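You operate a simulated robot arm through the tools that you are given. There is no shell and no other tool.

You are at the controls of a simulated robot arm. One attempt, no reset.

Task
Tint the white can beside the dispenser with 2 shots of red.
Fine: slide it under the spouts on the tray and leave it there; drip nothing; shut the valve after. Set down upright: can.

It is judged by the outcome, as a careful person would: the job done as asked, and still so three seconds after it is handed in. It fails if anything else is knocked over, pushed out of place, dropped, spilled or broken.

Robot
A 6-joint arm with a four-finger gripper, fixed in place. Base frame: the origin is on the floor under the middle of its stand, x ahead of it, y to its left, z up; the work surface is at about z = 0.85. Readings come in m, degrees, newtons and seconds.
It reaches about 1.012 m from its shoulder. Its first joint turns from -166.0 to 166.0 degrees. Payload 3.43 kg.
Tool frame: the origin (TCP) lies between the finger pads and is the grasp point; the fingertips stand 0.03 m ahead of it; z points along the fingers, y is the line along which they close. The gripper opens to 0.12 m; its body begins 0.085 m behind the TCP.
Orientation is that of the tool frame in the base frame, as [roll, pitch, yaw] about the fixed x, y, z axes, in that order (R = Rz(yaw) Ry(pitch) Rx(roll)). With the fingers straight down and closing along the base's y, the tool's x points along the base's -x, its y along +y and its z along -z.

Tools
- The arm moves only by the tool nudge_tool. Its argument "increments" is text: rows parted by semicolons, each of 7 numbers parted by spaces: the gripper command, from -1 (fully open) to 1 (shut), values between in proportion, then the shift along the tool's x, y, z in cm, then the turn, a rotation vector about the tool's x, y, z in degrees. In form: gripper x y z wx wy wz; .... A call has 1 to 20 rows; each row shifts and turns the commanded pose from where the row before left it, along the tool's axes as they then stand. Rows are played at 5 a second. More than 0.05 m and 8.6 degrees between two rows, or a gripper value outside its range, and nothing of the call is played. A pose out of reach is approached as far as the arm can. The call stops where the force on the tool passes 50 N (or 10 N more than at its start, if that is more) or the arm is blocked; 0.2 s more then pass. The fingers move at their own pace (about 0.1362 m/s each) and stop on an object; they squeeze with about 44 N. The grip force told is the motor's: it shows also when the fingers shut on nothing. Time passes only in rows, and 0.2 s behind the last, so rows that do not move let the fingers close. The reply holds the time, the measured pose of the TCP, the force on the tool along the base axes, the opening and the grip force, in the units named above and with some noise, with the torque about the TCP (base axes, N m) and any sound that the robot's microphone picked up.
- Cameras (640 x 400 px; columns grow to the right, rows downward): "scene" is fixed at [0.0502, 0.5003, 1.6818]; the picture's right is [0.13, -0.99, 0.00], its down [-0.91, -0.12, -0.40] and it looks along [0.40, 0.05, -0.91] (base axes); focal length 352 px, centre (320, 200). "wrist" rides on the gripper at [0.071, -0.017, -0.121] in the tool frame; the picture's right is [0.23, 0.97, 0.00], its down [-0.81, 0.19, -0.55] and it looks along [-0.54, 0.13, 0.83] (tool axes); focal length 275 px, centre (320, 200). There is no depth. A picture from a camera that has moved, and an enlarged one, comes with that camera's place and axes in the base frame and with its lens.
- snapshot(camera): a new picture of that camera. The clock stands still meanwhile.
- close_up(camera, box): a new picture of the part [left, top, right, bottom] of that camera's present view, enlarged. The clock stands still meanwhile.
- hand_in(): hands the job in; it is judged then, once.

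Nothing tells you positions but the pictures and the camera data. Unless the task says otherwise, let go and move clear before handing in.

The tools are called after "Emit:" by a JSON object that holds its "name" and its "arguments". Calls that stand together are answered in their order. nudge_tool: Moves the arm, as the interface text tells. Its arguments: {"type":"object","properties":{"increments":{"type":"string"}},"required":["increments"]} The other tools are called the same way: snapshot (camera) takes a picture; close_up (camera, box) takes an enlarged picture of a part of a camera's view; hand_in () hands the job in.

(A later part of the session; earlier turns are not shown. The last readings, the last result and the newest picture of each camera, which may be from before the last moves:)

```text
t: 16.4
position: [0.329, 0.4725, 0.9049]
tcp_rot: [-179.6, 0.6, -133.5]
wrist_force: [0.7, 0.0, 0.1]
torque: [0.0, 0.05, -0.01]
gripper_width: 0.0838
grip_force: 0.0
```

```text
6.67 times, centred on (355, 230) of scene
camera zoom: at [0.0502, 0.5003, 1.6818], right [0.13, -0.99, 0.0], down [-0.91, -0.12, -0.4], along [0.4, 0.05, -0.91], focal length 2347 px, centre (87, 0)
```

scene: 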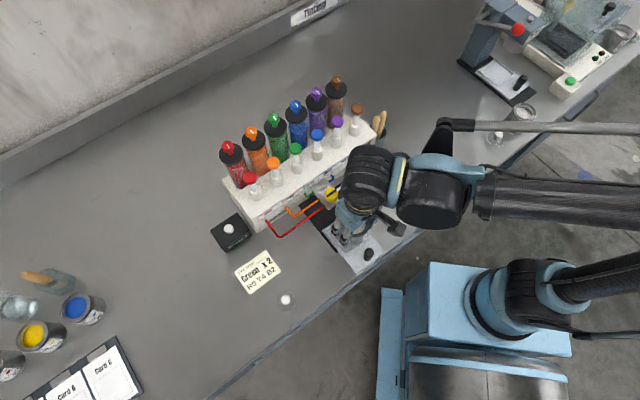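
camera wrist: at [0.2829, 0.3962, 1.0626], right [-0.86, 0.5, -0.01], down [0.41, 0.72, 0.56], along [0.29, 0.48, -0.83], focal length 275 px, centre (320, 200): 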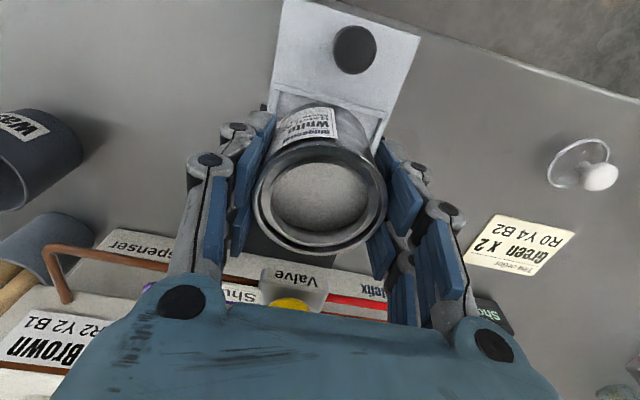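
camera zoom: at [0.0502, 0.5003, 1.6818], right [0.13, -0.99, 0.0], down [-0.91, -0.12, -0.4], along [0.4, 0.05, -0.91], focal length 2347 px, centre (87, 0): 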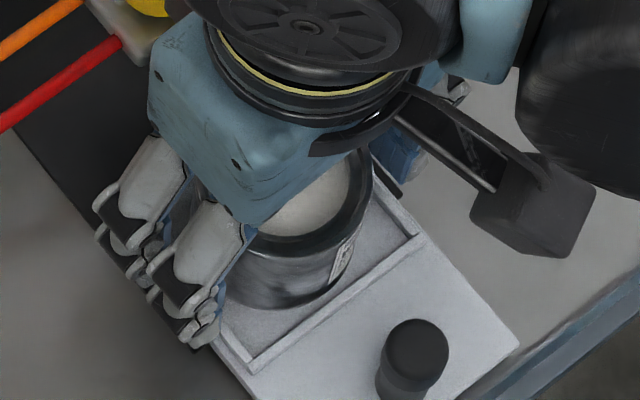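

The can stands in the frame and has been let go. I'm raising straight up.

Emit:
{"name": "nudge_tool", "arguments": {"increments": "-0.4 0 0 -1 0 0 0; -0.4 0 0 -2 0 0 0; -0.4 0 0 -3 0 0 0; -0.4 0 0 -3 0 0 0; -0.4 0 0 -3 0 0 0; -0.4 0 0 0 0 0 0; -0.4 0 0 0 0 0 0"}}

Emit:
{"name": "snapshot", "arguments": {"camera": "wrist"}}

Emit:
{"name": "snapshot", "arguments": {"camera": "scene"}}

```text
t: 18.0
position: [0.3262, 0.4718, 1.0255]
tcp_rot: [-179.6, 0.7, -133.5]
wrist_force: [0.3, -0.5, 0.5]
torque: [0.02, -0.03, -0.01]
gripper_width: 0.084
grip_force: 0.1
```

```text
taken
camera wrist: at [0.2884, 0.409, 1.1453], right [-0.86, 0.5, -0.01], down [0.41, 0.72, 0.56], along [0.29, 0.48, -0.83], focal length 275 px, centre (320, 200)
```

wrist: 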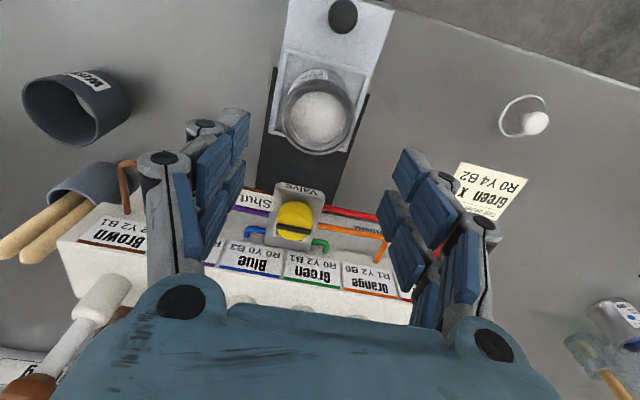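

```text
taken
```

scene: 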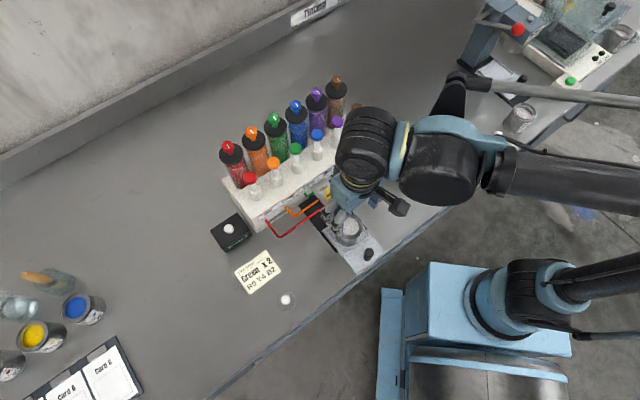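

Emit:
{"name": "close_up", "arguments": {"camera": "wrist", "box": [220, 160, 380, 280]}}

Emit:
{"name": "close_up", "arguments": {"camera": "wrist", "box": [240, 0, 400, 170]}}

Emit:
{"name": "close_up", "arguments": {"camera": "scene", "box": [290, 180, 390, 280]}}

```text
3.33 times, centred on (300, 220) of wrist
camera zoom: at [0.2884, 0.409, 1.1453], right [-0.86, 0.5, -0.01], down [0.41, 0.72, 0.56], along [0.29, 0.48, -0.83], focal length 918 px, centre (387, 133)
```

zoom: 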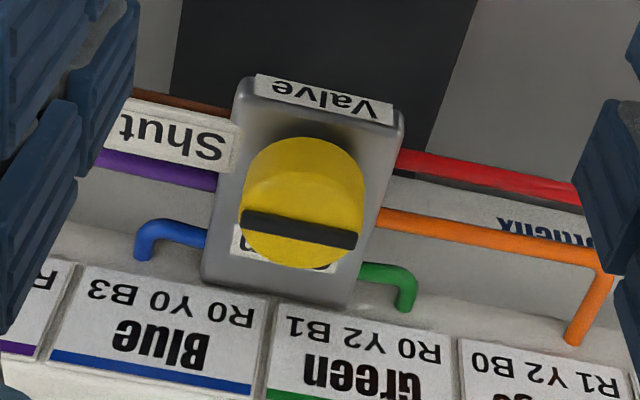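

```text
2.35 times, centred on (320, 85) of wrist
camera zoom: at [0.2884, 0.409, 1.1453], right [-0.86, 0.5, -0.01], down [0.41, 0.72, 0.56], along [0.29, 0.48, -0.83], focal length 648 px, centre (320, 471)
```

zoom: 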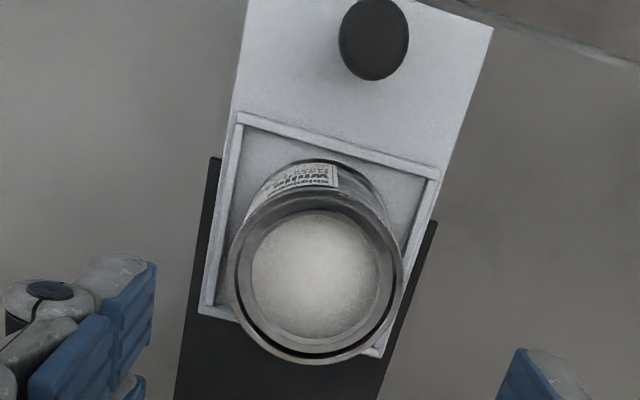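

```text
4.00 times, centred on (340, 230) of scene
camera zoom: at [0.0502, 0.5003, 1.6818], right [0.13, -0.99, 0.0], down [-0.91, -0.12, -0.4], along [0.4, 0.05, -0.91], focal length 1408 px, centre (240, 80)
```

zoom: 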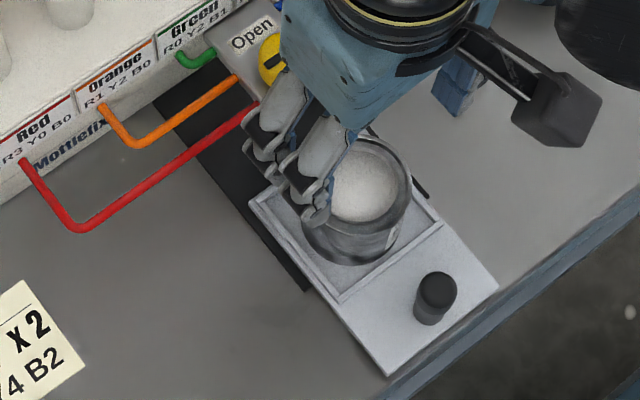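

The can sits centred in the frame. Before sliding the tray I want to see where the nozzles are under the valve block, so I'm backing off and tilting for a look.

Emit:
{"name": "nudge_tool", "arguments": {"increments": "-0.4 3.2 0 0 0 0 0; -0.4 3.2 0 0 0 0 0; -0.4 3.2 0 0 0 0 0; -0.4 3.2 0 0 0 0 0; -0.4 0 0 0 0 -7.5 0; -0.4 0 0 0 0 -7.5 0; -0.4 0 0 0 0 -7.5 0; -0.4 0 0 0 0 -7.5 0; -0.8 0 0 0 0 0 0; -1 0 0 0 0 0 0"}}

Emit:
{"name": "snapshot", "arguments": {"camera": "wrist"}}

Emit:
{"name": "snapshot", "arguments": {"camera": "scene"}}

```text
t: 20.2
position: [0.2379, 0.3799, 1.0221]
tcp_rot: [-179.5, 30.6, -133.4]
wrist_force: [0.0, 0.4, 0.1]
torque: [-0.02, 0.01, 0.0]
gripper_width: 0.1199
grip_force: 0.0
```

```text
taken
camera wrist: at [0.1666, 0.2789, 1.0899], right [-0.84, 0.53, -0.12], down [0.14, 0.44, 0.89], along [0.52, 0.73, -0.44], focal length 275 px, centre (320, 200)
```

wrist: 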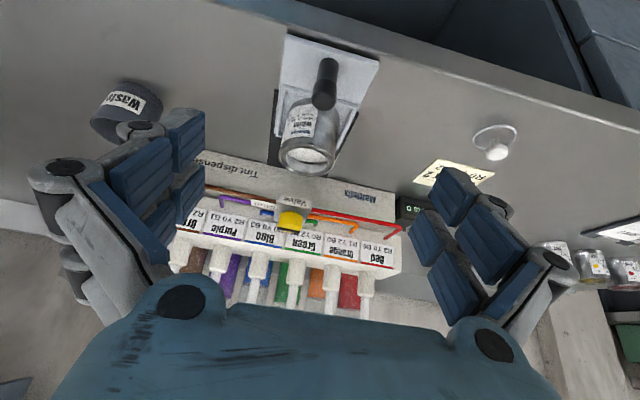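

```text
taken
```

scene: 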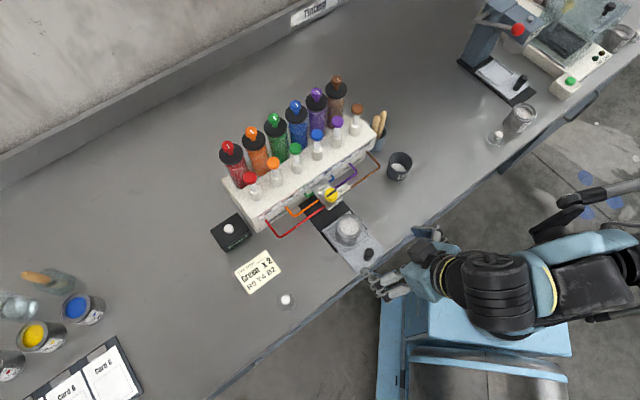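

Emit:
{"name": "close_up", "arguments": {"camera": "wrist", "box": [230, 130, 370, 260]}}

Emit:
{"name": "close_up", "arguments": {"camera": "scene", "box": [290, 160, 410, 290]}}

```text
3.08 times, centred on (300, 195) of wrist
camera zoom: at [0.1666, 0.2789, 1.0899], right [-0.84, 0.53, -0.12], down [0.14, 0.44, 0.89], along [0.52, 0.73, -0.44], focal length 847 px, centre (382, 215)
```

zoom: 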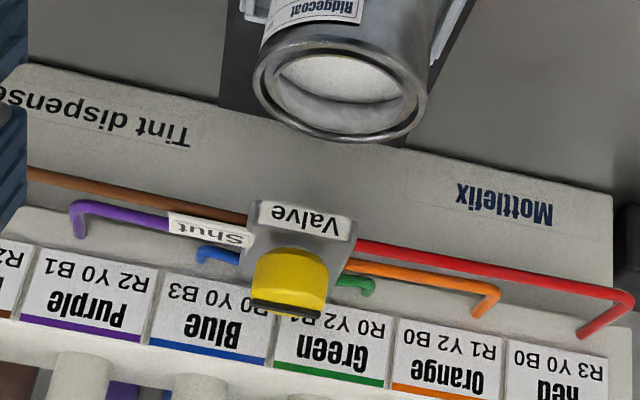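

```text
3.08 times, centred on (350, 225) of scene
camera zoom: at [0.0502, 0.5003, 1.6818], right [0.13, -0.99, 0.0], down [-0.91, -0.12, -0.4], along [0.4, 0.05, -0.91], focal length 1083 px, centre (228, 123)
```

zoom: 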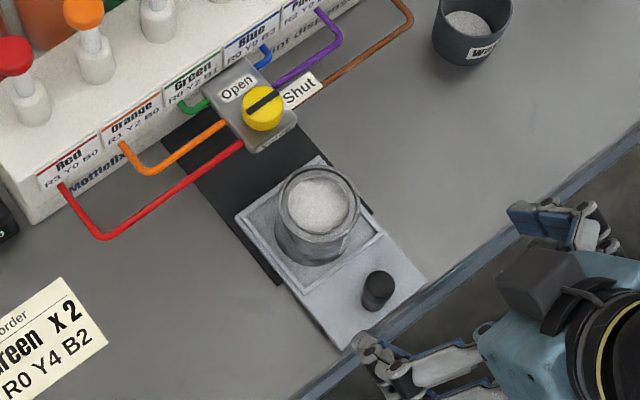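

The lower front panel is visible, but not the nozzles under the block. I'm tilting a bit more and lowering in front of the bench, clear of the handle, to look under the valve.

Emit:
{"name": "nudge_tool", "arguments": {"increments": "-1 0 0 0 0 -8 0; -1 0 0 0 0 -8 0; -1 2.4 0 1.45 0 0 0; -1 2.4 0 1.45 0 0 0; -1 2.4 0 1.45 0 0 0; -1 2.0 0 1.2 0 0 0; -1 0 0 0 0 0 0; -1 0 0 0 0 0 0"}}

Emit:
{"name": "snapshot", "arguments": {"camera": "wrist"}}

Emit:
{"name": "snapshot", "arguments": {"camera": "scene"}}

```text
t: 22.0
position: [0.2244, 0.3611, 0.9175]
tcp_rot: [-179.4, 46.6, -133.1]
wrist_force: [0.2, 0.3, -0.2]
torque: [0.0, -0.02, 0.01]
gripper_width: 0.12
grip_force: 0.0
```

```text
taken
camera wrist: at [0.1428, 0.2505, 0.949], right [-0.81, 0.56, -0.17], down [-0.04, 0.25, 0.97], along [0.58, 0.79, -0.18], focal length 275 px, centre (320, 200)
```

wrist: 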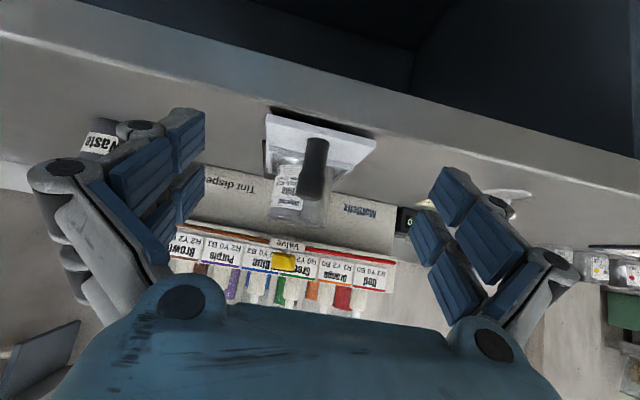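

```text
taken
```

scene: 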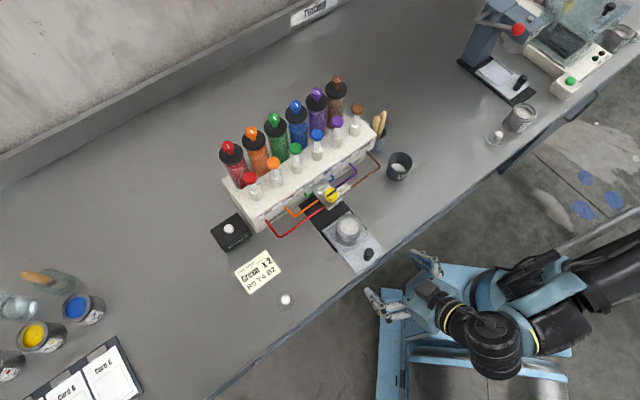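

Emit:
{"name": "close_up", "arguments": {"camera": "wrist", "box": [240, 180, 350, 290]}}

Emit:
{"name": "close_up", "arguments": {"camera": "wrist", "box": [250, 230, 330, 280]}}

```text
3.64 times, centred on (295, 235) of wrist
camera zoom: at [0.1428, 0.2505, 0.949], right [-0.81, 0.56, -0.17], down [-0.04, 0.25, 0.97], along [0.58, 0.79, -0.18], focal length 1001 px, centre (411, 73)
```

zoom: 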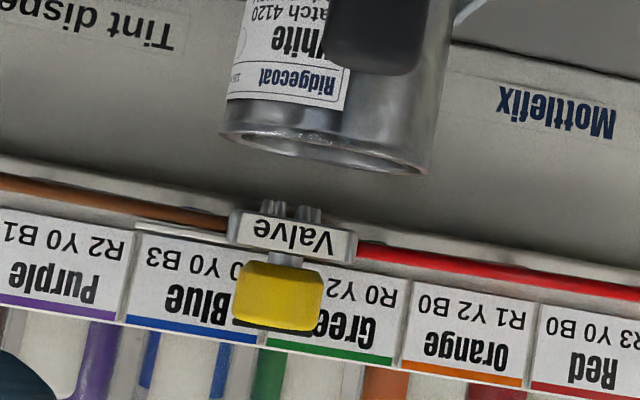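

```text
8.00 times, centred on (290, 255) of wrist
camera zoom: at [0.1428, 0.2505, 0.949], right [-0.81, 0.56, -0.17], down [-0.04, 0.25, 0.97], along [0.58, 0.79, -0.18], focal length 2202 px, centre (560, -240)
```

zoom: 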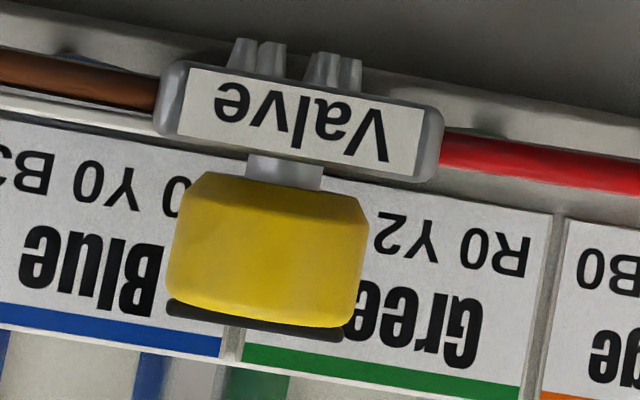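

I can see a ring of small nozzles under the valve block, centred sideways on the block, with tips at about z 0.93. I'm shifting the camera sideways to get their depth by parallax.

Emit:
{"name": "nudge_tool", "arguments": {"increments": "-1 0 2.5 0 0 0 0; -1 0 2.5 0 0 0 0; -1 0 2.5 0 0 0 0; -1 0 0 0 0 0 0; -1 0 0 0 0 0 0"}}

Emit:
{"name": "snapshot", "arguments": {"camera": "wrist"}}

Emit:
{"name": "close_up", "arguments": {"camera": "wrist", "box": [200, 220, 280, 270]}}

```text
t: 23.2
position: [0.1688, 0.4129, 0.9172]
tcp_rot: [-179.4, 46.6, -133.1]
wrist_force: [-0.7, 0.9, 0.9]
torque: [-0.04, -0.01, 0.01]
gripper_width: 0.1197
grip_force: 0.0
```

```text
taken
camera wrist: at [0.0876, 0.3034, 0.9477], right [-0.81, 0.55, -0.17], down [-0.04, 0.25, 0.97], along [0.58, 0.79, -0.18], focal length 275 px, centre (320, 200)
```

wrist: 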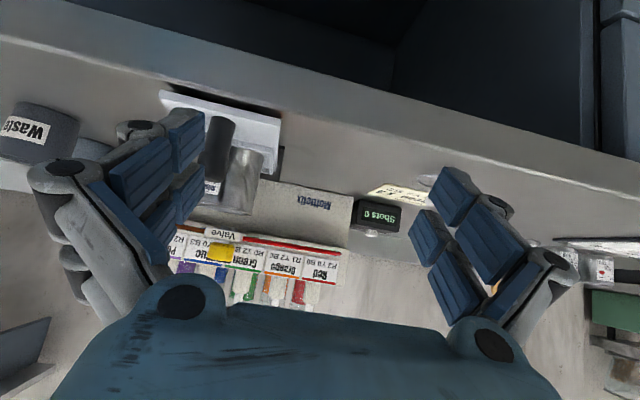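

```text
8.00 times, centred on (240, 245) of wrist
camera zoom: at [0.0876, 0.3034, 0.9477], right [-0.81, 0.55, -0.17], down [-0.04, 0.25, 0.97], along [0.58, 0.79, -0.18], focal length 2202 px, centre (960, -160)
```

zoom: 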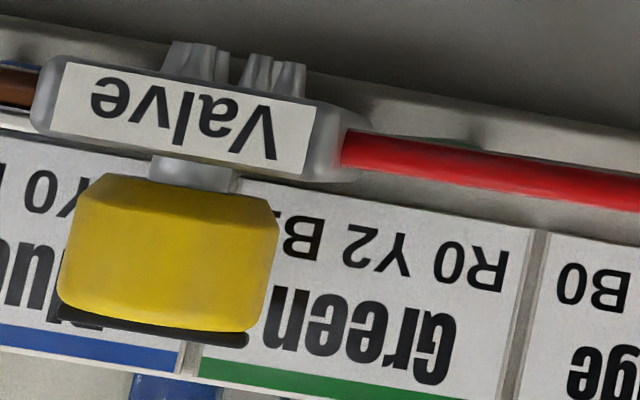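

Emit:
{"name": "close_up", "arguments": {"camera": "wrist", "box": [200, 218, 248, 248]}}

Emit:
{"name": "close_up", "arguments": {"camera": "scene", "box": [300, 170, 364, 230]}}

```text
13.33 times, centred on (224, 233) of wrist
camera zoom: at [0.0876, 0.3034, 0.9477], right [-0.81, 0.55, -0.17], down [-0.04, 0.25, 0.97], along [0.58, 0.79, -0.18], focal length 3670 px, centre (1600, -240)
```

zoom: 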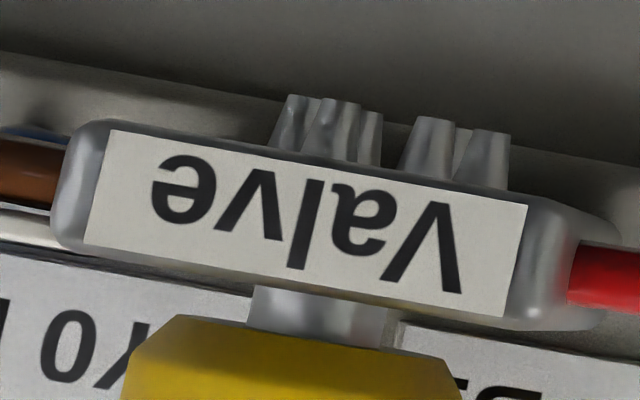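

```text
6.67 times, centred on (332, 200) of scene
camera zoom: at [0.0502, 0.5003, 1.6818], right [0.13, -0.99, 0.0], down [-0.91, -0.12, -0.4], along [0.4, 0.05, -0.91], focal length 2347 px, centre (240, 200)
```

zoom: 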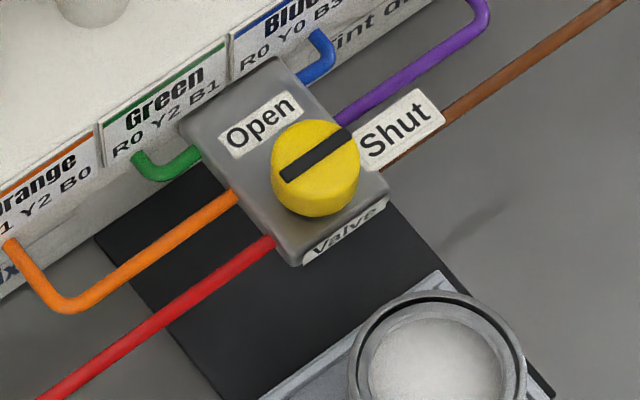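

From the parallax, the nozzle ring sits about 2 cm behind the knob axis, near the middle of the block. That fits the tray ending against the dispenser front with the can under the nozzles, so the slide is about 8.5 cm. I'm straightening the tool and closing the fingers so I can push the tray's peg from behind.

Emit:
{"name": "nudge_tool", "arguments": {"increments": "-1 0 0 -1 0 0 0; -0.5 0 0 -1 0 7.7 0; 0 0 0 0 0 7.7 0; 0.5 0 0 0 0 7.7 0; 1 0 0 0 0 7.7 0; 1 0 0 0 0 7.7 0; 1 0 0 0 0 7.7 0; 1 0 0 0 0 0 0; 1 0 0 0 0 0 0"}}

Emit:
{"name": "snapshot", "arguments": {"camera": "wrist"}}

Emit:
{"name": "snapshot", "arguments": {"camera": "scene"}}

```text
t: 25.2
position: [0.1589, 0.4009, 0.9318]
tcp_rot: [-179.6, 0.3, -133.5]
wrist_force: [-0.3, -0.4, -0.6]
torque: [-0.01, 0.03, -0.01]
gripper_width: 0.0001
grip_force: 33.6
```

```text
taken
camera wrist: at [0.1213, 0.339, 1.0512], right [-0.86, 0.5, -0.01], down [0.41, 0.72, 0.56], along [0.29, 0.48, -0.83], focal length 275 px, centre (320, 200)
```

wrist: 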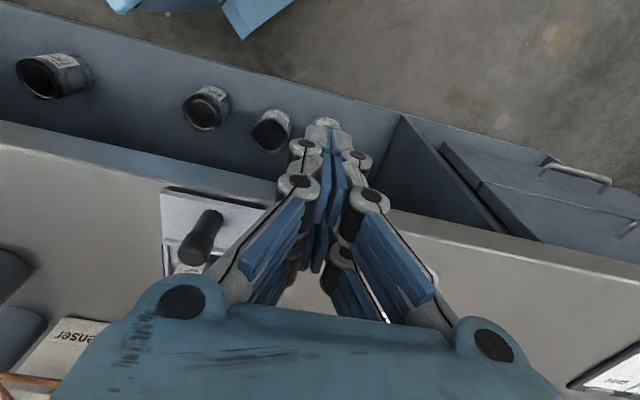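

```text
taken
```

scene: 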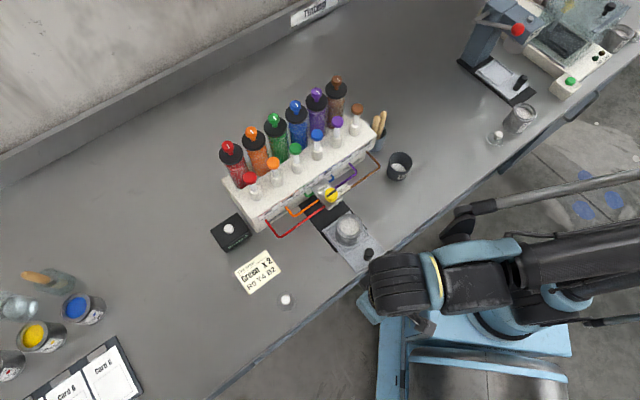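

The fingers are closed. I'm moving sideways to line up with the peg and lowering to peg height, in front of the tray.

Emit:
{"name": "nudge_tool", "arguments": {"increments": "1 0 -2.5 0 0 0 0; 1 0 -2.5 0 0 0 0; 1 0 -2.5 0 0 0 0; 1 0 0 1.5 0 0 0; 1 0 0 1.5 0 0 0; 1 0 0 0 0 0 0; 1 0 0 0 0 0 0"}}

Emit:
{"name": "snapshot", "arguments": {"camera": "wrist"}}

Emit:
{"name": "close_up", "arguments": {"camera": "scene", "box": [290, 180, 450, 320]}}

```text
t: 26.8
position: [0.2142, 0.3501, 0.9033]
tcp_rot: [-179.6, 0.4, -133.5]
wrist_force: [0.6, -0.2, -0.2]
torque: [-0.02, -0.01, -0.04]
gripper_width: 0.0
grip_force: 33.5
```

```text
taken
camera wrist: at [0.177, 0.2879, 1.0226], right [-0.86, 0.5, -0.01], down [0.41, 0.72, 0.56], along [0.29, 0.48, -0.83], focal length 275 px, centre (320, 200)
```

wrist: 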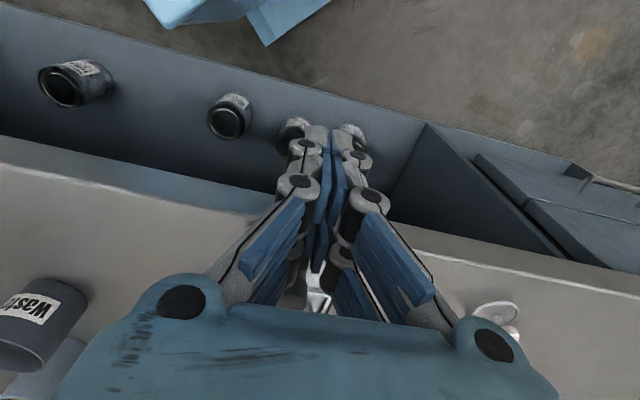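

```text
2.86 times, centred on (370, 250) of scene
camera zoom: at [0.0502, 0.5003, 1.6818], right [0.13, -0.99, 0.0], down [-0.91, -0.12, -0.4], along [0.4, 0.05, -0.91], focal length 1006 px, centre (177, 57)
```

zoom: 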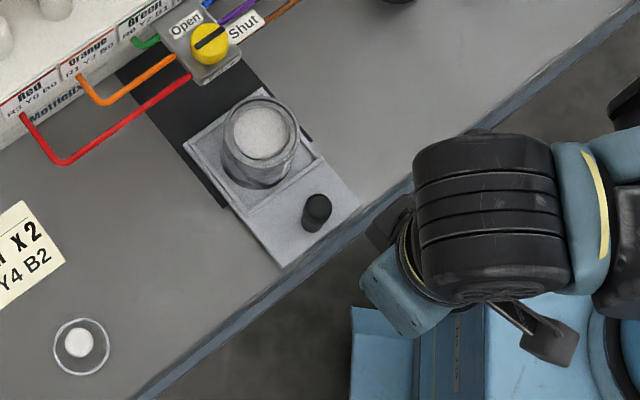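

The tool is lined up with the peg laterally. I'm advancing close to it.

Emit:
{"name": "nudge_tool", "arguments": {"increments": "1 -1.2 0 0 0 0 0; 1 -1.2 0 0 0 0 0; 1 -1.2 0 0 0 0 0; 1 -1 0 0 0 0 0; 1 0 0 0 0 0 0; 1 0 0 0 0 0 0"}}

Emit:
{"name": "snapshot", "arguments": {"camera": "wrist"}}

Emit:
{"name": "close_up", "arguments": {"camera": "scene", "box": [290, 180, 450, 320]}}

```text
t: 28.2
position: [0.2456, 0.3845, 0.9018]
tcp_rot: [-179.6, 0.3, -133.4]
wrist_force: [-0.5, 0.0, 0.6]
torque: [-0.04, 0.01, -0.04]
gripper_width: 0.0001
grip_force: 33.2
```

```text
taken
camera wrist: at [0.2077, 0.3213, 1.0225], right [-0.86, 0.5, -0.01], down [0.41, 0.72, 0.56], along [0.29, 0.48, -0.83], focal length 275 px, centre (320, 200)
```

wrist: 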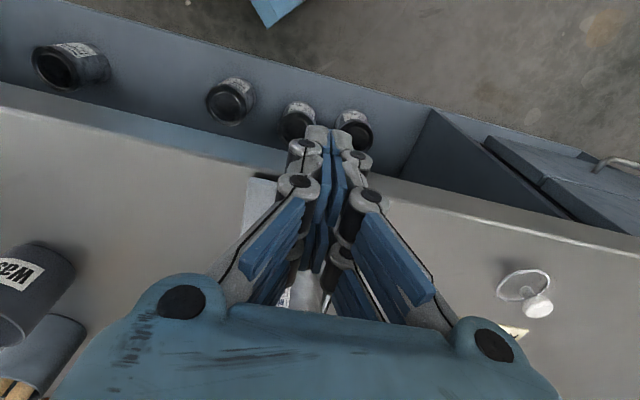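

```text
2.86 times, centred on (370, 250) of scene
camera zoom: at [0.0502, 0.5003, 1.6818], right [0.13, -0.99, 0.0], down [-0.91, -0.12, -0.4], along [0.4, 0.05, -0.91], focal length 1006 px, centre (177, 57)
```

zoom: 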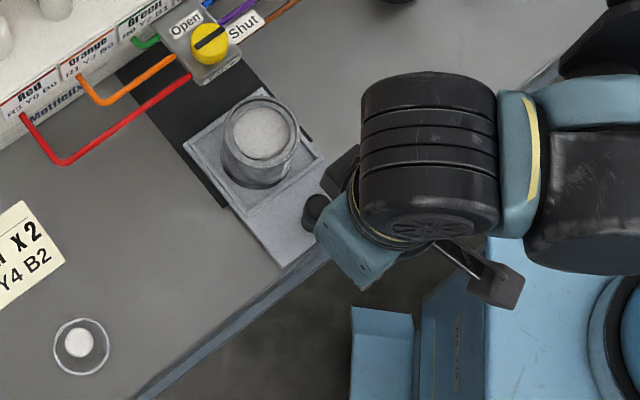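

The peg is now about 1 cm ahead of the fingers. I'm pushing slowly.

Emit:
{"name": "nudge_tool", "arguments": {"increments": "1 -0.6 0 0 0 0 0; 1 -0.6 0 0 0 0 0; 1 -0.6 0 0 0 0 0; 1 -0.6 0 0 0 0 0; 1 -0.6 0 0 0 0 0; 1 0 0 0 0 0 0"}}

Emit:
{"name": "close_up", "arguments": {"camera": "scene", "box": [290, 170, 450, 310]}}

```text
t: 29.6
position: [0.2661, 0.4046, 0.9024]
tcp_rot: [-179.6, 0.5, -133.6]
wrist_force: [0.2, -0.1, -0.3]
torque: [-0.03, -0.01, 0.02]
gripper_width: 0.0
grip_force: 33.2
```

```text
2.86 times, centred on (370, 240) of scene
camera zoom: at [0.0502, 0.5003, 1.6818], right [0.13, -0.99, 0.0], down [-0.91, -0.12, -0.4], along [0.4, 0.05, -0.91], focal length 1006 px, centre (177, 86)
```

zoom: 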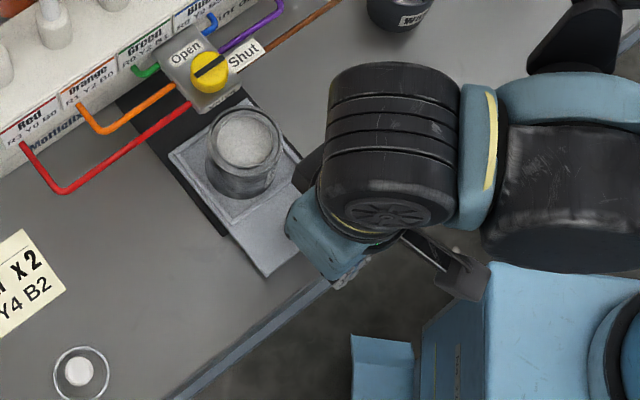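

The tray is sliding with the peg and the force is very low. Continuing.

Emit:
{"name": "nudge_tool", "arguments": {"increments": "1 -0.7 0 0 0 0 0; 1 -0.7 0 0 0 0 0; 1 -0.7 0 0 0 0 0; 1 -0.7 0 0 0 0 0; 1 -0.7 0 0 0 0 0; 1 -0.5 0 0 0 0 0; 1 0 0 0 0 0 0"}}

Emit:
{"name": "close_up", "arguments": {"camera": "scene", "box": [290, 170, 450, 310]}}

Emit:
{"name": "snapshot", "arguments": {"camera": "wrist"}}

```text
t: 31.2
position: [0.2938, 0.4353, 0.902]
tcp_rot: [-179.6, 0.4, -133.5]
wrist_force: [0.7, -0.2, -0.4]
torque: [-0.03, -0.02, -0.01]
gripper_width: 0.0
grip_force: 33.1
```

```text
2.86 times, centred on (370, 240) of scene
camera zoom: at [0.0502, 0.5003, 1.6818], right [0.13, -0.99, 0.0], down [-0.91, -0.12, -0.4], along [0.4, 0.05, -0.91], focal length 1006 px, centre (177, 86)
```

zoom: 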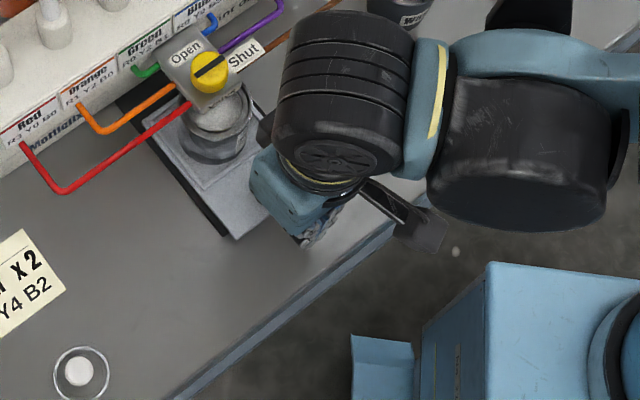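

```text
taken
camera wrist: at [0.2566, 0.3712, 1.0226], right [-0.86, 0.5, -0.01], down [0.41, 0.72, 0.56], along [0.29, 0.48, -0.83], focal length 275 px, centre (320, 200)
```

wrist: 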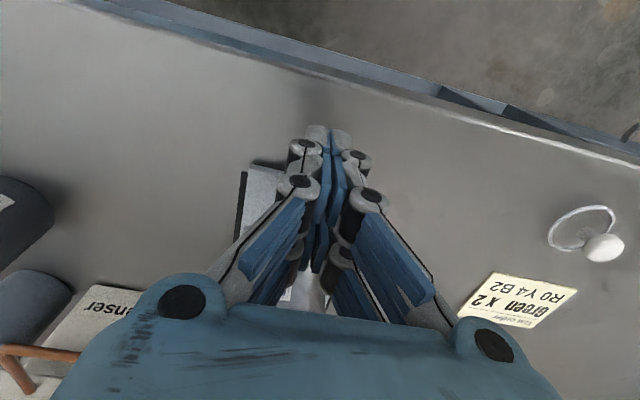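

The tray has slid about 6.2 cm, so the can is under the knob. About 2 to 2.5 cm remain to reach the nozzles, and I'm continuing in small steps.

Emit:
{"name": "nudge_tool", "arguments": {"increments": "1 -0.4 0 0 0 0 0; 1 -0.4 0 0 0 0 0; 1 -0.4 0 0 0 0 0; 1 0 0 0 0 0 0"}}

Emit:
{"name": "close_up", "arguments": {"camera": "scene", "box": [290, 170, 450, 310]}}

```text
t: 32.2
position: [0.3012, 0.442, 0.9024]
tcp_rot: [-179.7, 0.3, -133.5]
wrist_force: [-0.3, -0.2, -0.7]
torque: [0.0, -0.02, 0.0]
gripper_width: 0.0
grip_force: 33.5
```

```text
2.86 times, centred on (370, 240) of scene
camera zoom: at [0.0502, 0.5003, 1.6818], right [0.13, -0.99, 0.0], down [-0.91, -0.12, -0.4], along [0.4, 0.05, -0.91], focal length 1006 px, centre (177, 86)
```

zoom: 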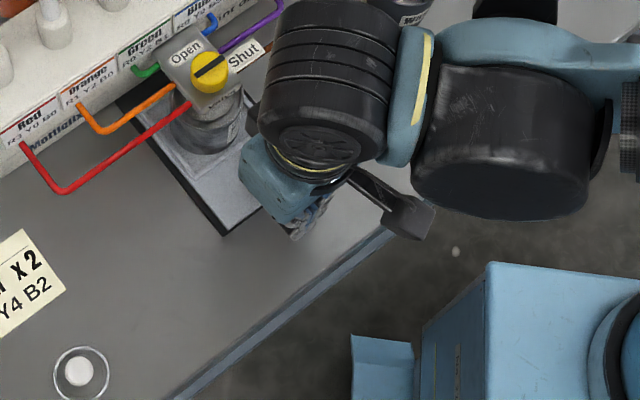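

Emit:
{"name": "nudge_tool", "arguments": {"increments": "1 -0.4 0 0 0 0 0; 1 -0.4 0 0 0 0 0; 1 -0.3 0 0 0 0 0; 1 0 0 0 0 0 0"}}

Emit:
{"name": "close_up", "arguments": {"camera": "scene", "box": [290, 170, 400, 260]}}

Emit:
{"name": "snapshot", "arguments": {"camera": "wrist"}}

```text
t: 33.2
position: [0.309, 0.4512, 0.9032]
tcp_rot: [-179.6, 0.4, -133.5]
wrist_force: [0.1, -0.1, 0.3]
torque: [0.03, 0.01, 0.02]
gripper_width: 0.0
grip_force: 33.0
```

```text
4.44 times, centred on (345, 215) of scene
camera zoom: at [0.0502, 0.5003, 1.6818], right [0.13, -0.99, 0.0], down [-0.91, -0.12, -0.4], along [0.4, 0.05, -0.91], focal length 1565 px, centre (209, 133)
```

zoom: 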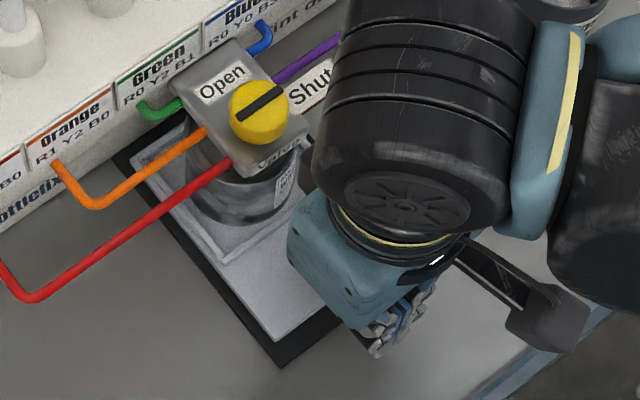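

```text
taken
camera wrist: at [0.2717, 0.3885, 1.0221], right [-0.86, 0.5, -0.01], down [0.41, 0.72, 0.56], along [0.29, 0.48, -0.83], focal length 275 px, centre (320, 200)
```

wrist: 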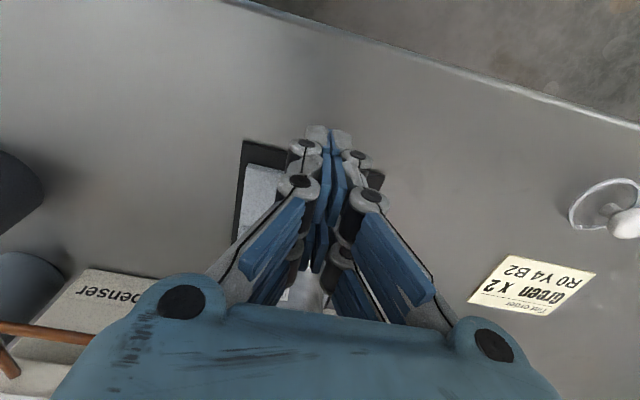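

The can is now mostly under the block, having slid 8.2 cm, with about 1 cm of track left to the dispenser face. I'm creeping forward to find the end stop.

Emit:
{"name": "nudge_tool", "arguments": {"increments": "1 -0.3 0 0 0 0 0; 1 -0.2 0 0 0 0 0; 1 0 0 0 0 0 0"}}

Emit:
{"name": "close_up", "arguments": {"camera": "scene", "box": [290, 170, 400, 260]}}

```text
t: 34.0
position: [0.3133, 0.4552, 0.9014]
tcp_rot: [-179.5, 0.3, -133.5]
wrist_force: [-0.2, -0.1, 0.2]
torque: [-0.03, 0.01, 0.0]
gripper_width: 0.0
grip_force: 34.1
```

```text
4.44 times, centred on (345, 215) of scene
camera zoom: at [0.0502, 0.5003, 1.6818], right [0.13, -0.99, 0.0], down [-0.91, -0.12, -0.4], along [0.4, 0.05, -0.91], focal length 1565 px, centre (209, 133)
```

zoom: 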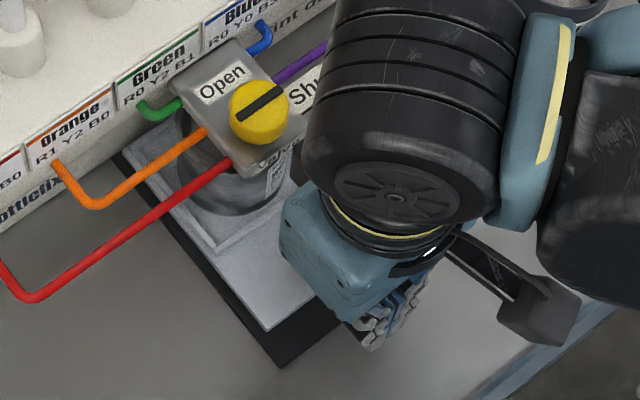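

Emit:
{"name": "nudge_tool", "arguments": {"increments": "1 -0.3 0 0 0 0 0; 1 0 0 0 0 0 0"}}

Emit:
{"name": "close_up", "arguments": {"camera": "scene", "box": [290, 170, 400, 260]}}

```text
t: 34.6
position: [0.3142, 0.4568, 0.9026]
tcp_rot: [-179.6, 0.4, -133.5]
wrist_force: [-1.0, 0.1, 0.4]
torque: [-0.01, 0.01, 0.0]
gripper_width: 0.0001
grip_force: 33.6
```

```text
4.44 times, centred on (345, 215) of scene
camera zoom: at [0.0502, 0.5003, 1.6818], right [0.13, -0.99, 0.0], down [-0.91, -0.12, -0.4], along [0.4, 0.05, -0.91], focal length 1565 px, centre (209, 133)
```

zoom: 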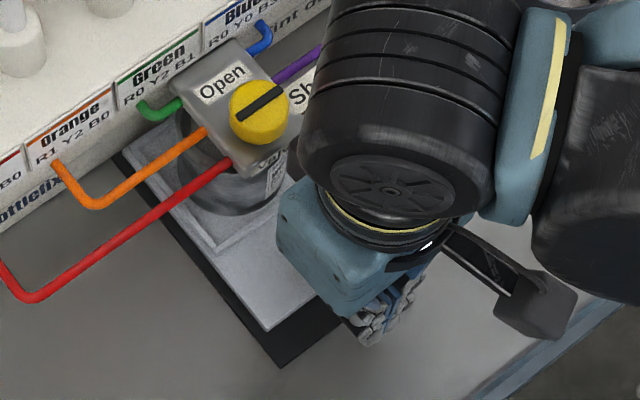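

Emit:
{"name": "nudge_tool", "arguments": {"increments": "1 -0.3 0 0 0 0 0; 1 0 0 0 0 0 0; 1 0 0 0 0 0 0"}}

Emit:
{"name": "close_up", "arguments": {"camera": "scene", "box": [290, 170, 400, 260]}}

```text
t: 35.6
position: [0.3047, 0.4571, 0.903]
tcp_rot: [-179.2, 0.7, -133.4]
wrist_force: [0.1, 0.0, -0.8]
torque: [0.01, 0.07, -0.01]
gripper_width: 0.0002
grip_force: 33.2
stopped in row 3: the force on the tool passed its limit at 51 N (the readings are from after the stop); the commanded pose is now the measured one
```

```text
4.44 times, centred on (345, 215) of scene
camera zoom: at [0.0502, 0.5003, 1.6818], right [0.13, -0.99, 0.0], down [-0.91, -0.12, -0.4], along [0.4, 0.05, -0.91], focal length 1565 px, centre (209, 133)
```

zoom: 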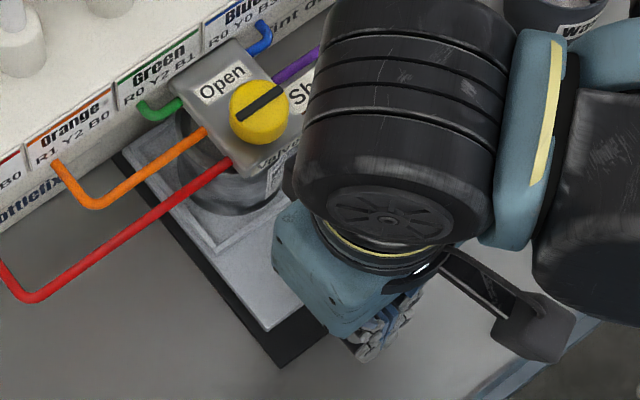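

The end stop is reached: a brief force spike came and the tray corner no longer moves. The tray is fully in, so I'm backing straight off the peg and then raising.

Emit:
{"name": "nudge_tool", "arguments": {"increments": "1 0.5 0 0 0 0 0; 1 1 0 0 0 0 0; 1 1.5 0 0 0 0 0; 1 2 0 0 0 0 0; 1 0 0 -3 0 0 0; 1 0 0 -4 0 0 0; 1 0 0 -4 0 0 0; 1 0 0 -4 0 0 0; 1 0 0 0 0 0 0; 1 0 0 0 0 0 0"}}

Emit:
{"name": "snapshot", "arguments": {"camera": "wrist"}}

Emit:
{"name": "snapshot", "arguments": {"camera": "scene"}}

```text
t: 37.8
position: [0.267, 0.4231, 1.0558]
tcp_rot: [-179.1, 0.7, -133.5]
wrist_force: [-0.3, 0.2, 0.6]
torque: [0.02, -0.01, 0.0]
gripper_width: 0.0
grip_force: 33.4
```

```text
taken
camera wrist: at [0.2284, 0.3607, 1.1748], right [-0.86, 0.5, -0.02], down [0.41, 0.72, 0.56], along [0.29, 0.48, -0.83], focal length 275 px, centre (320, 200)
```

wrist: 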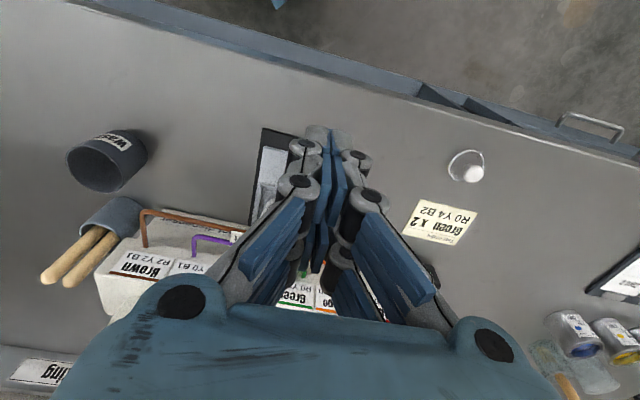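

```text
taken
```

scene: 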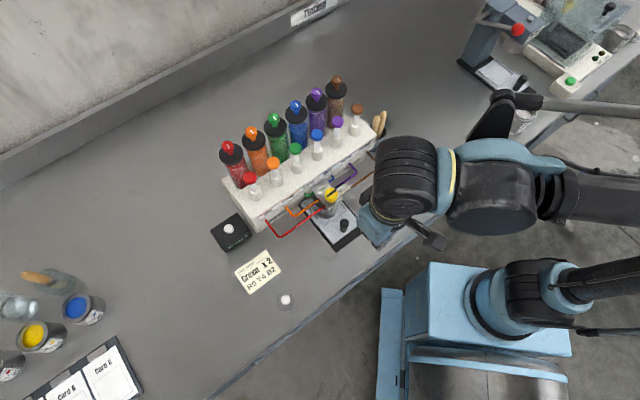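

Emit:
{"name": "close_up", "arguments": {"camera": "scene", "box": [290, 170, 380, 260]}}

Emit:
{"name": "nudge_tool", "arguments": {"increments": "0.5 0 0 0 0 0 0; 0 0 0 0 0 0 0; -0.5 0 0 0 0 0 0; -0.5 0 0 0 0 0 0"}}

Emit:
{"name": "snapshot", "arguments": {"camera": "wrist"}}

Emit:
{"name": "close_up", "arguments": {"camera": "wrist", "box": [220, 120, 400, 310]}}

```text
4.44 times, centred on (335, 215) of scene
camera zoom: at [0.0502, 0.5003, 1.6818], right [0.13, -0.99, 0.0], down [-0.91, -0.12, -0.4], along [0.4, 0.05, -0.91], focal length 1565 px, centre (253, 133)
```

zoom: 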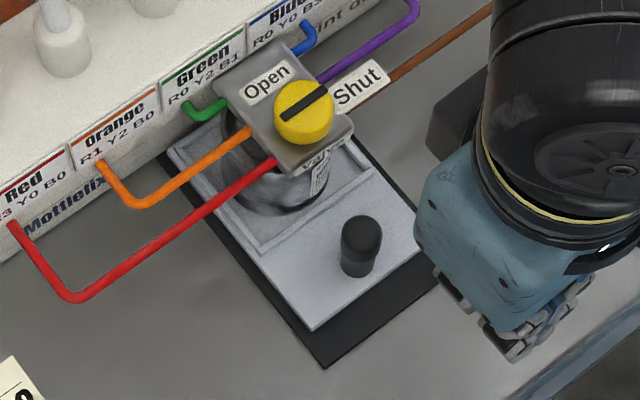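

```text
t: 38.8
position: [0.2666, 0.4238, 1.054]
tcp_rot: [-179.1, 0.7, -133.5]
wrist_force: [0.5, -0.7, 0.2]
torque: [0.0, 0.01, 0.02]
gripper_width: 0.0897
grip_force: 0.0
```

```text
taken
camera wrist: at [0.2284, 0.3607, 1.1746], right [-0.86, 0.5, -0.02], down [0.41, 0.72, 0.56], along [0.29, 0.48, -0.83], focal length 275 px, centre (320, 200)
```

wrist: 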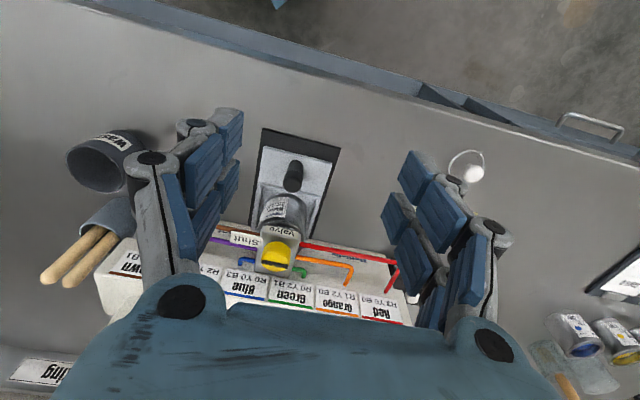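

```text
2.11 times, centred on (310, 215) of wrist
camera zoom: at [0.2284, 0.3607, 1.1746], right [-0.86, 0.5, -0.02], down [0.41, 0.72, 0.56], along [0.29, 0.48, -0.83], focal length 580 px, centre (341, 168)
```

zoom: 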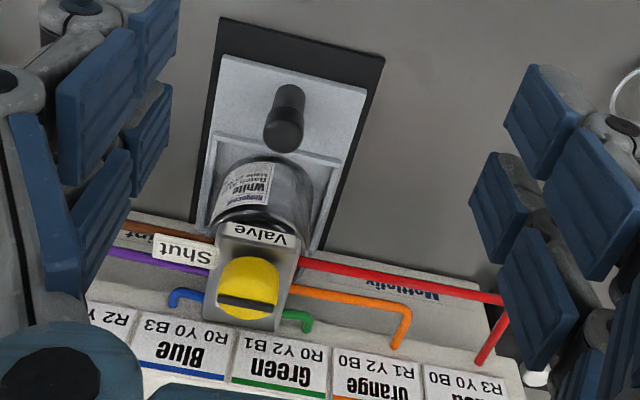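

The can is under the valve block, the tray is against its stop, and the pointer is still at Shut. Next I'm moving above the valve knob at about (0.3765, 0.5185).

Emit:
{"name": "nudge_tool", "arguments": {"increments": "-0.5 -3.6 -0.4 0 0 0 0; -0.5 -3.6 -0.4 0 0 0 0; -0.5 -3.6 -0.3 0 0 0 0; -0.5 -3.6 -0.35 0 0 0 0; -0.5 0 0 0 0 0 0; -0.5 0 0 0 0 0 0"}}

Emit:
{"name": "snapshot", "arguments": {"camera": "wrist"}}

Emit:
{"name": "snapshot", "arguments": {"camera": "scene"}}

```text
t: 40.2
position: [0.376, 0.5148, 1.0552]
tcp_rot: [-179.2, 0.6, -133.4]
wrist_force: [-1.0, 0.2, 0.3]
torque: [-0.02, 0.01, 0.05]
gripper_width: 0.0901
grip_force: 0.1
```

```text
taken
camera wrist: at [0.3378, 0.4528, 1.1752], right [-0.86, 0.5, -0.02], down [0.41, 0.72, 0.56], along [0.29, 0.48, -0.83], focal length 275 px, centre (320, 200)
```

wrist: 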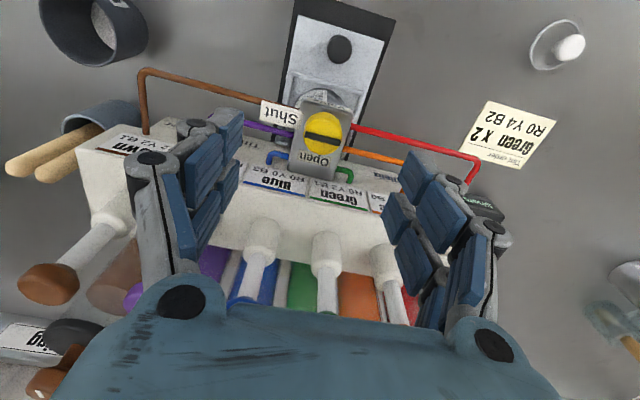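

```text
taken
```

scene: 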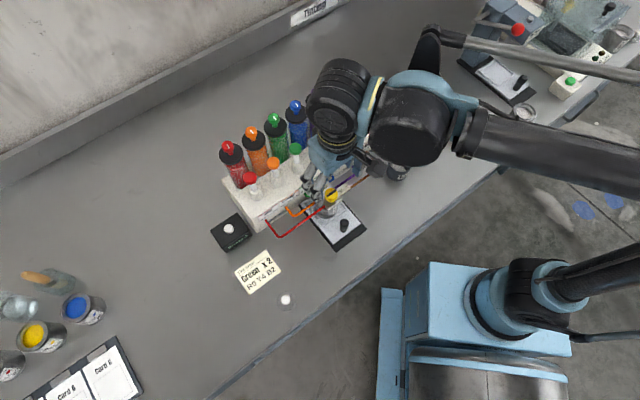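

Emit:
{"name": "close_up", "arguments": {"camera": "wrist", "box": [260, 80, 380, 190]}}

Emit:
{"name": "close_up", "arguments": {"camera": "scene", "box": [280, 130, 400, 240]}}

```text
3.64 times, centred on (320, 135) of wrist
camera zoom: at [0.3378, 0.4528, 1.1752], right [-0.86, 0.5, -0.02], down [0.41, 0.72, 0.56], along [0.29, 0.48, -0.83], focal length 1001 px, centre (320, 436)
```

zoom: 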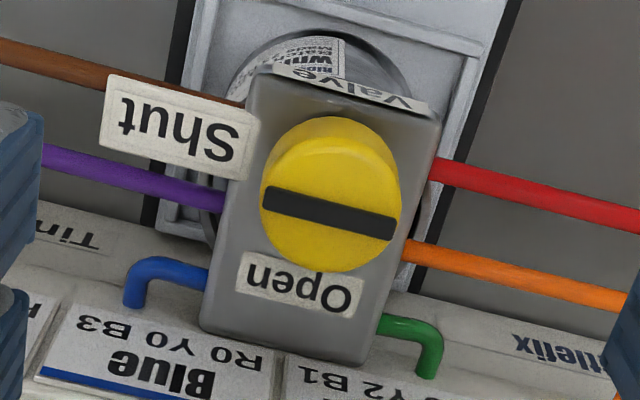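

```text
3.64 times, centred on (340, 185) of scene
camera zoom: at [0.0502, 0.5003, 1.6818], right [0.13, -0.99, 0.0], down [-0.91, -0.12, -0.4], along [0.4, 0.05, -0.91], focal length 1280 px, centre (247, 254)
```

zoom: 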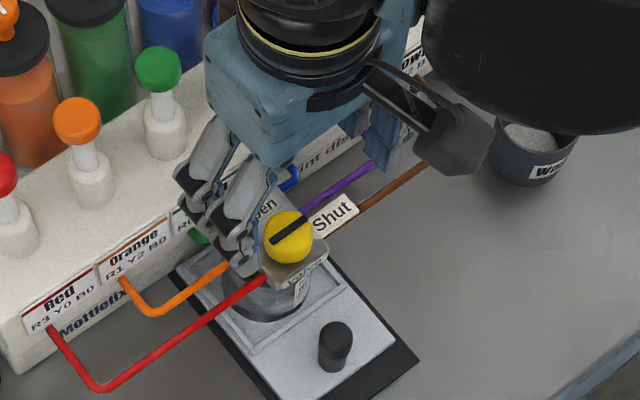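

I'm levelling the tool, pre-turning it 25° clockwise so the stroke stays clear of the dispenser panel, and nudging onto the knob axis.

Emit:
{"name": "nudge_tool", "arguments": {"increments": "-0.5 -0.4 0.25 0 -0.8 0.6 0; -0.5 0 0 1 0 0 8.4; -0.5 0 0 1 0 0 8.3; -0.5 0 0 0.5 0 0 8.3; -0.5 0 0 0 0 0 0; -0.5 0 0 0 0 0 0"}}

Emit:
{"name": "snapshot", "arguments": {"camera": "wrist"}}

Emit:
{"name": "close_up", "arguments": {"camera": "scene", "box": [280, 130, 400, 240]}}

```text
t: 41.6
position: [0.3783, 0.5204, 1.0318]
tcp_rot: [-179.8, 0.1, -158.5]
wrist_force: [0.5, -0.4, 0.0]
torque: [-0.03, -0.03, 0.02]
gripper_width: 0.09
grip_force: 0.0
```

```text
taken
camera wrist: at [0.3185, 0.4799, 1.1517], right [-0.57, 0.82, 0.0], down [0.68, 0.48, 0.55], along [0.46, 0.32, -0.83], focal length 275 px, centre (320, 200)
```

wrist: 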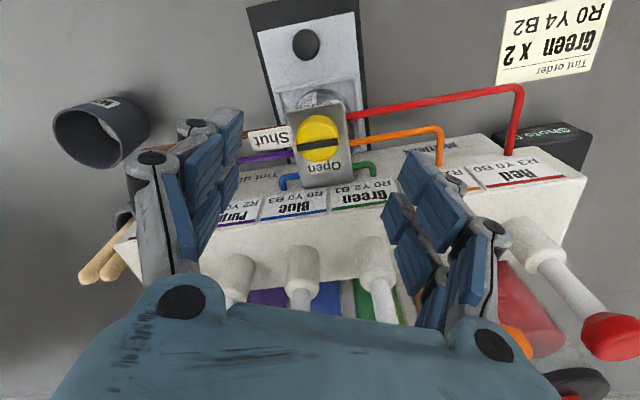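

```text
3.64 times, centred on (340, 185) of scene
camera zoom: at [0.0502, 0.5003, 1.6818], right [0.13, -0.99, 0.0], down [-0.91, -0.12, -0.4], along [0.4, 0.05, -0.91], focal length 1280 px, centre (247, 254)
```

zoom: 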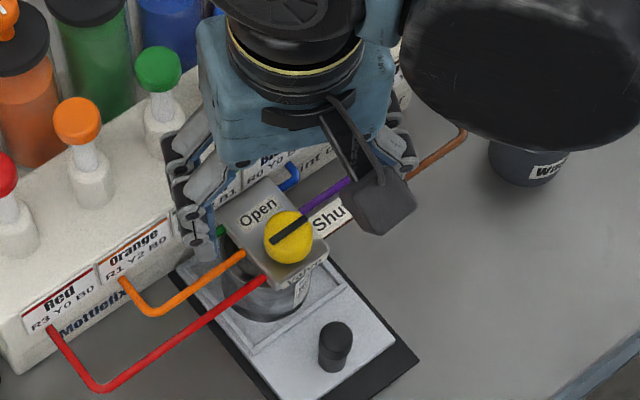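

Emit:
{"name": "close_up", "arguments": {"camera": "wrist", "box": [270, 90, 370, 200]}}

```text
3.64 times, centred on (320, 145) of wrist
camera zoom: at [0.3185, 0.4799, 1.1517], right [-0.57, 0.82, 0.0], down [0.68, 0.48, 0.55], along [0.46, 0.32, -0.83], focal length 1001 px, centre (320, 400)
```

zoom: 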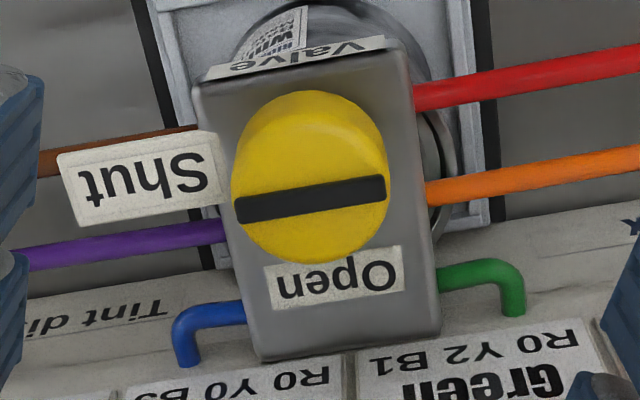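

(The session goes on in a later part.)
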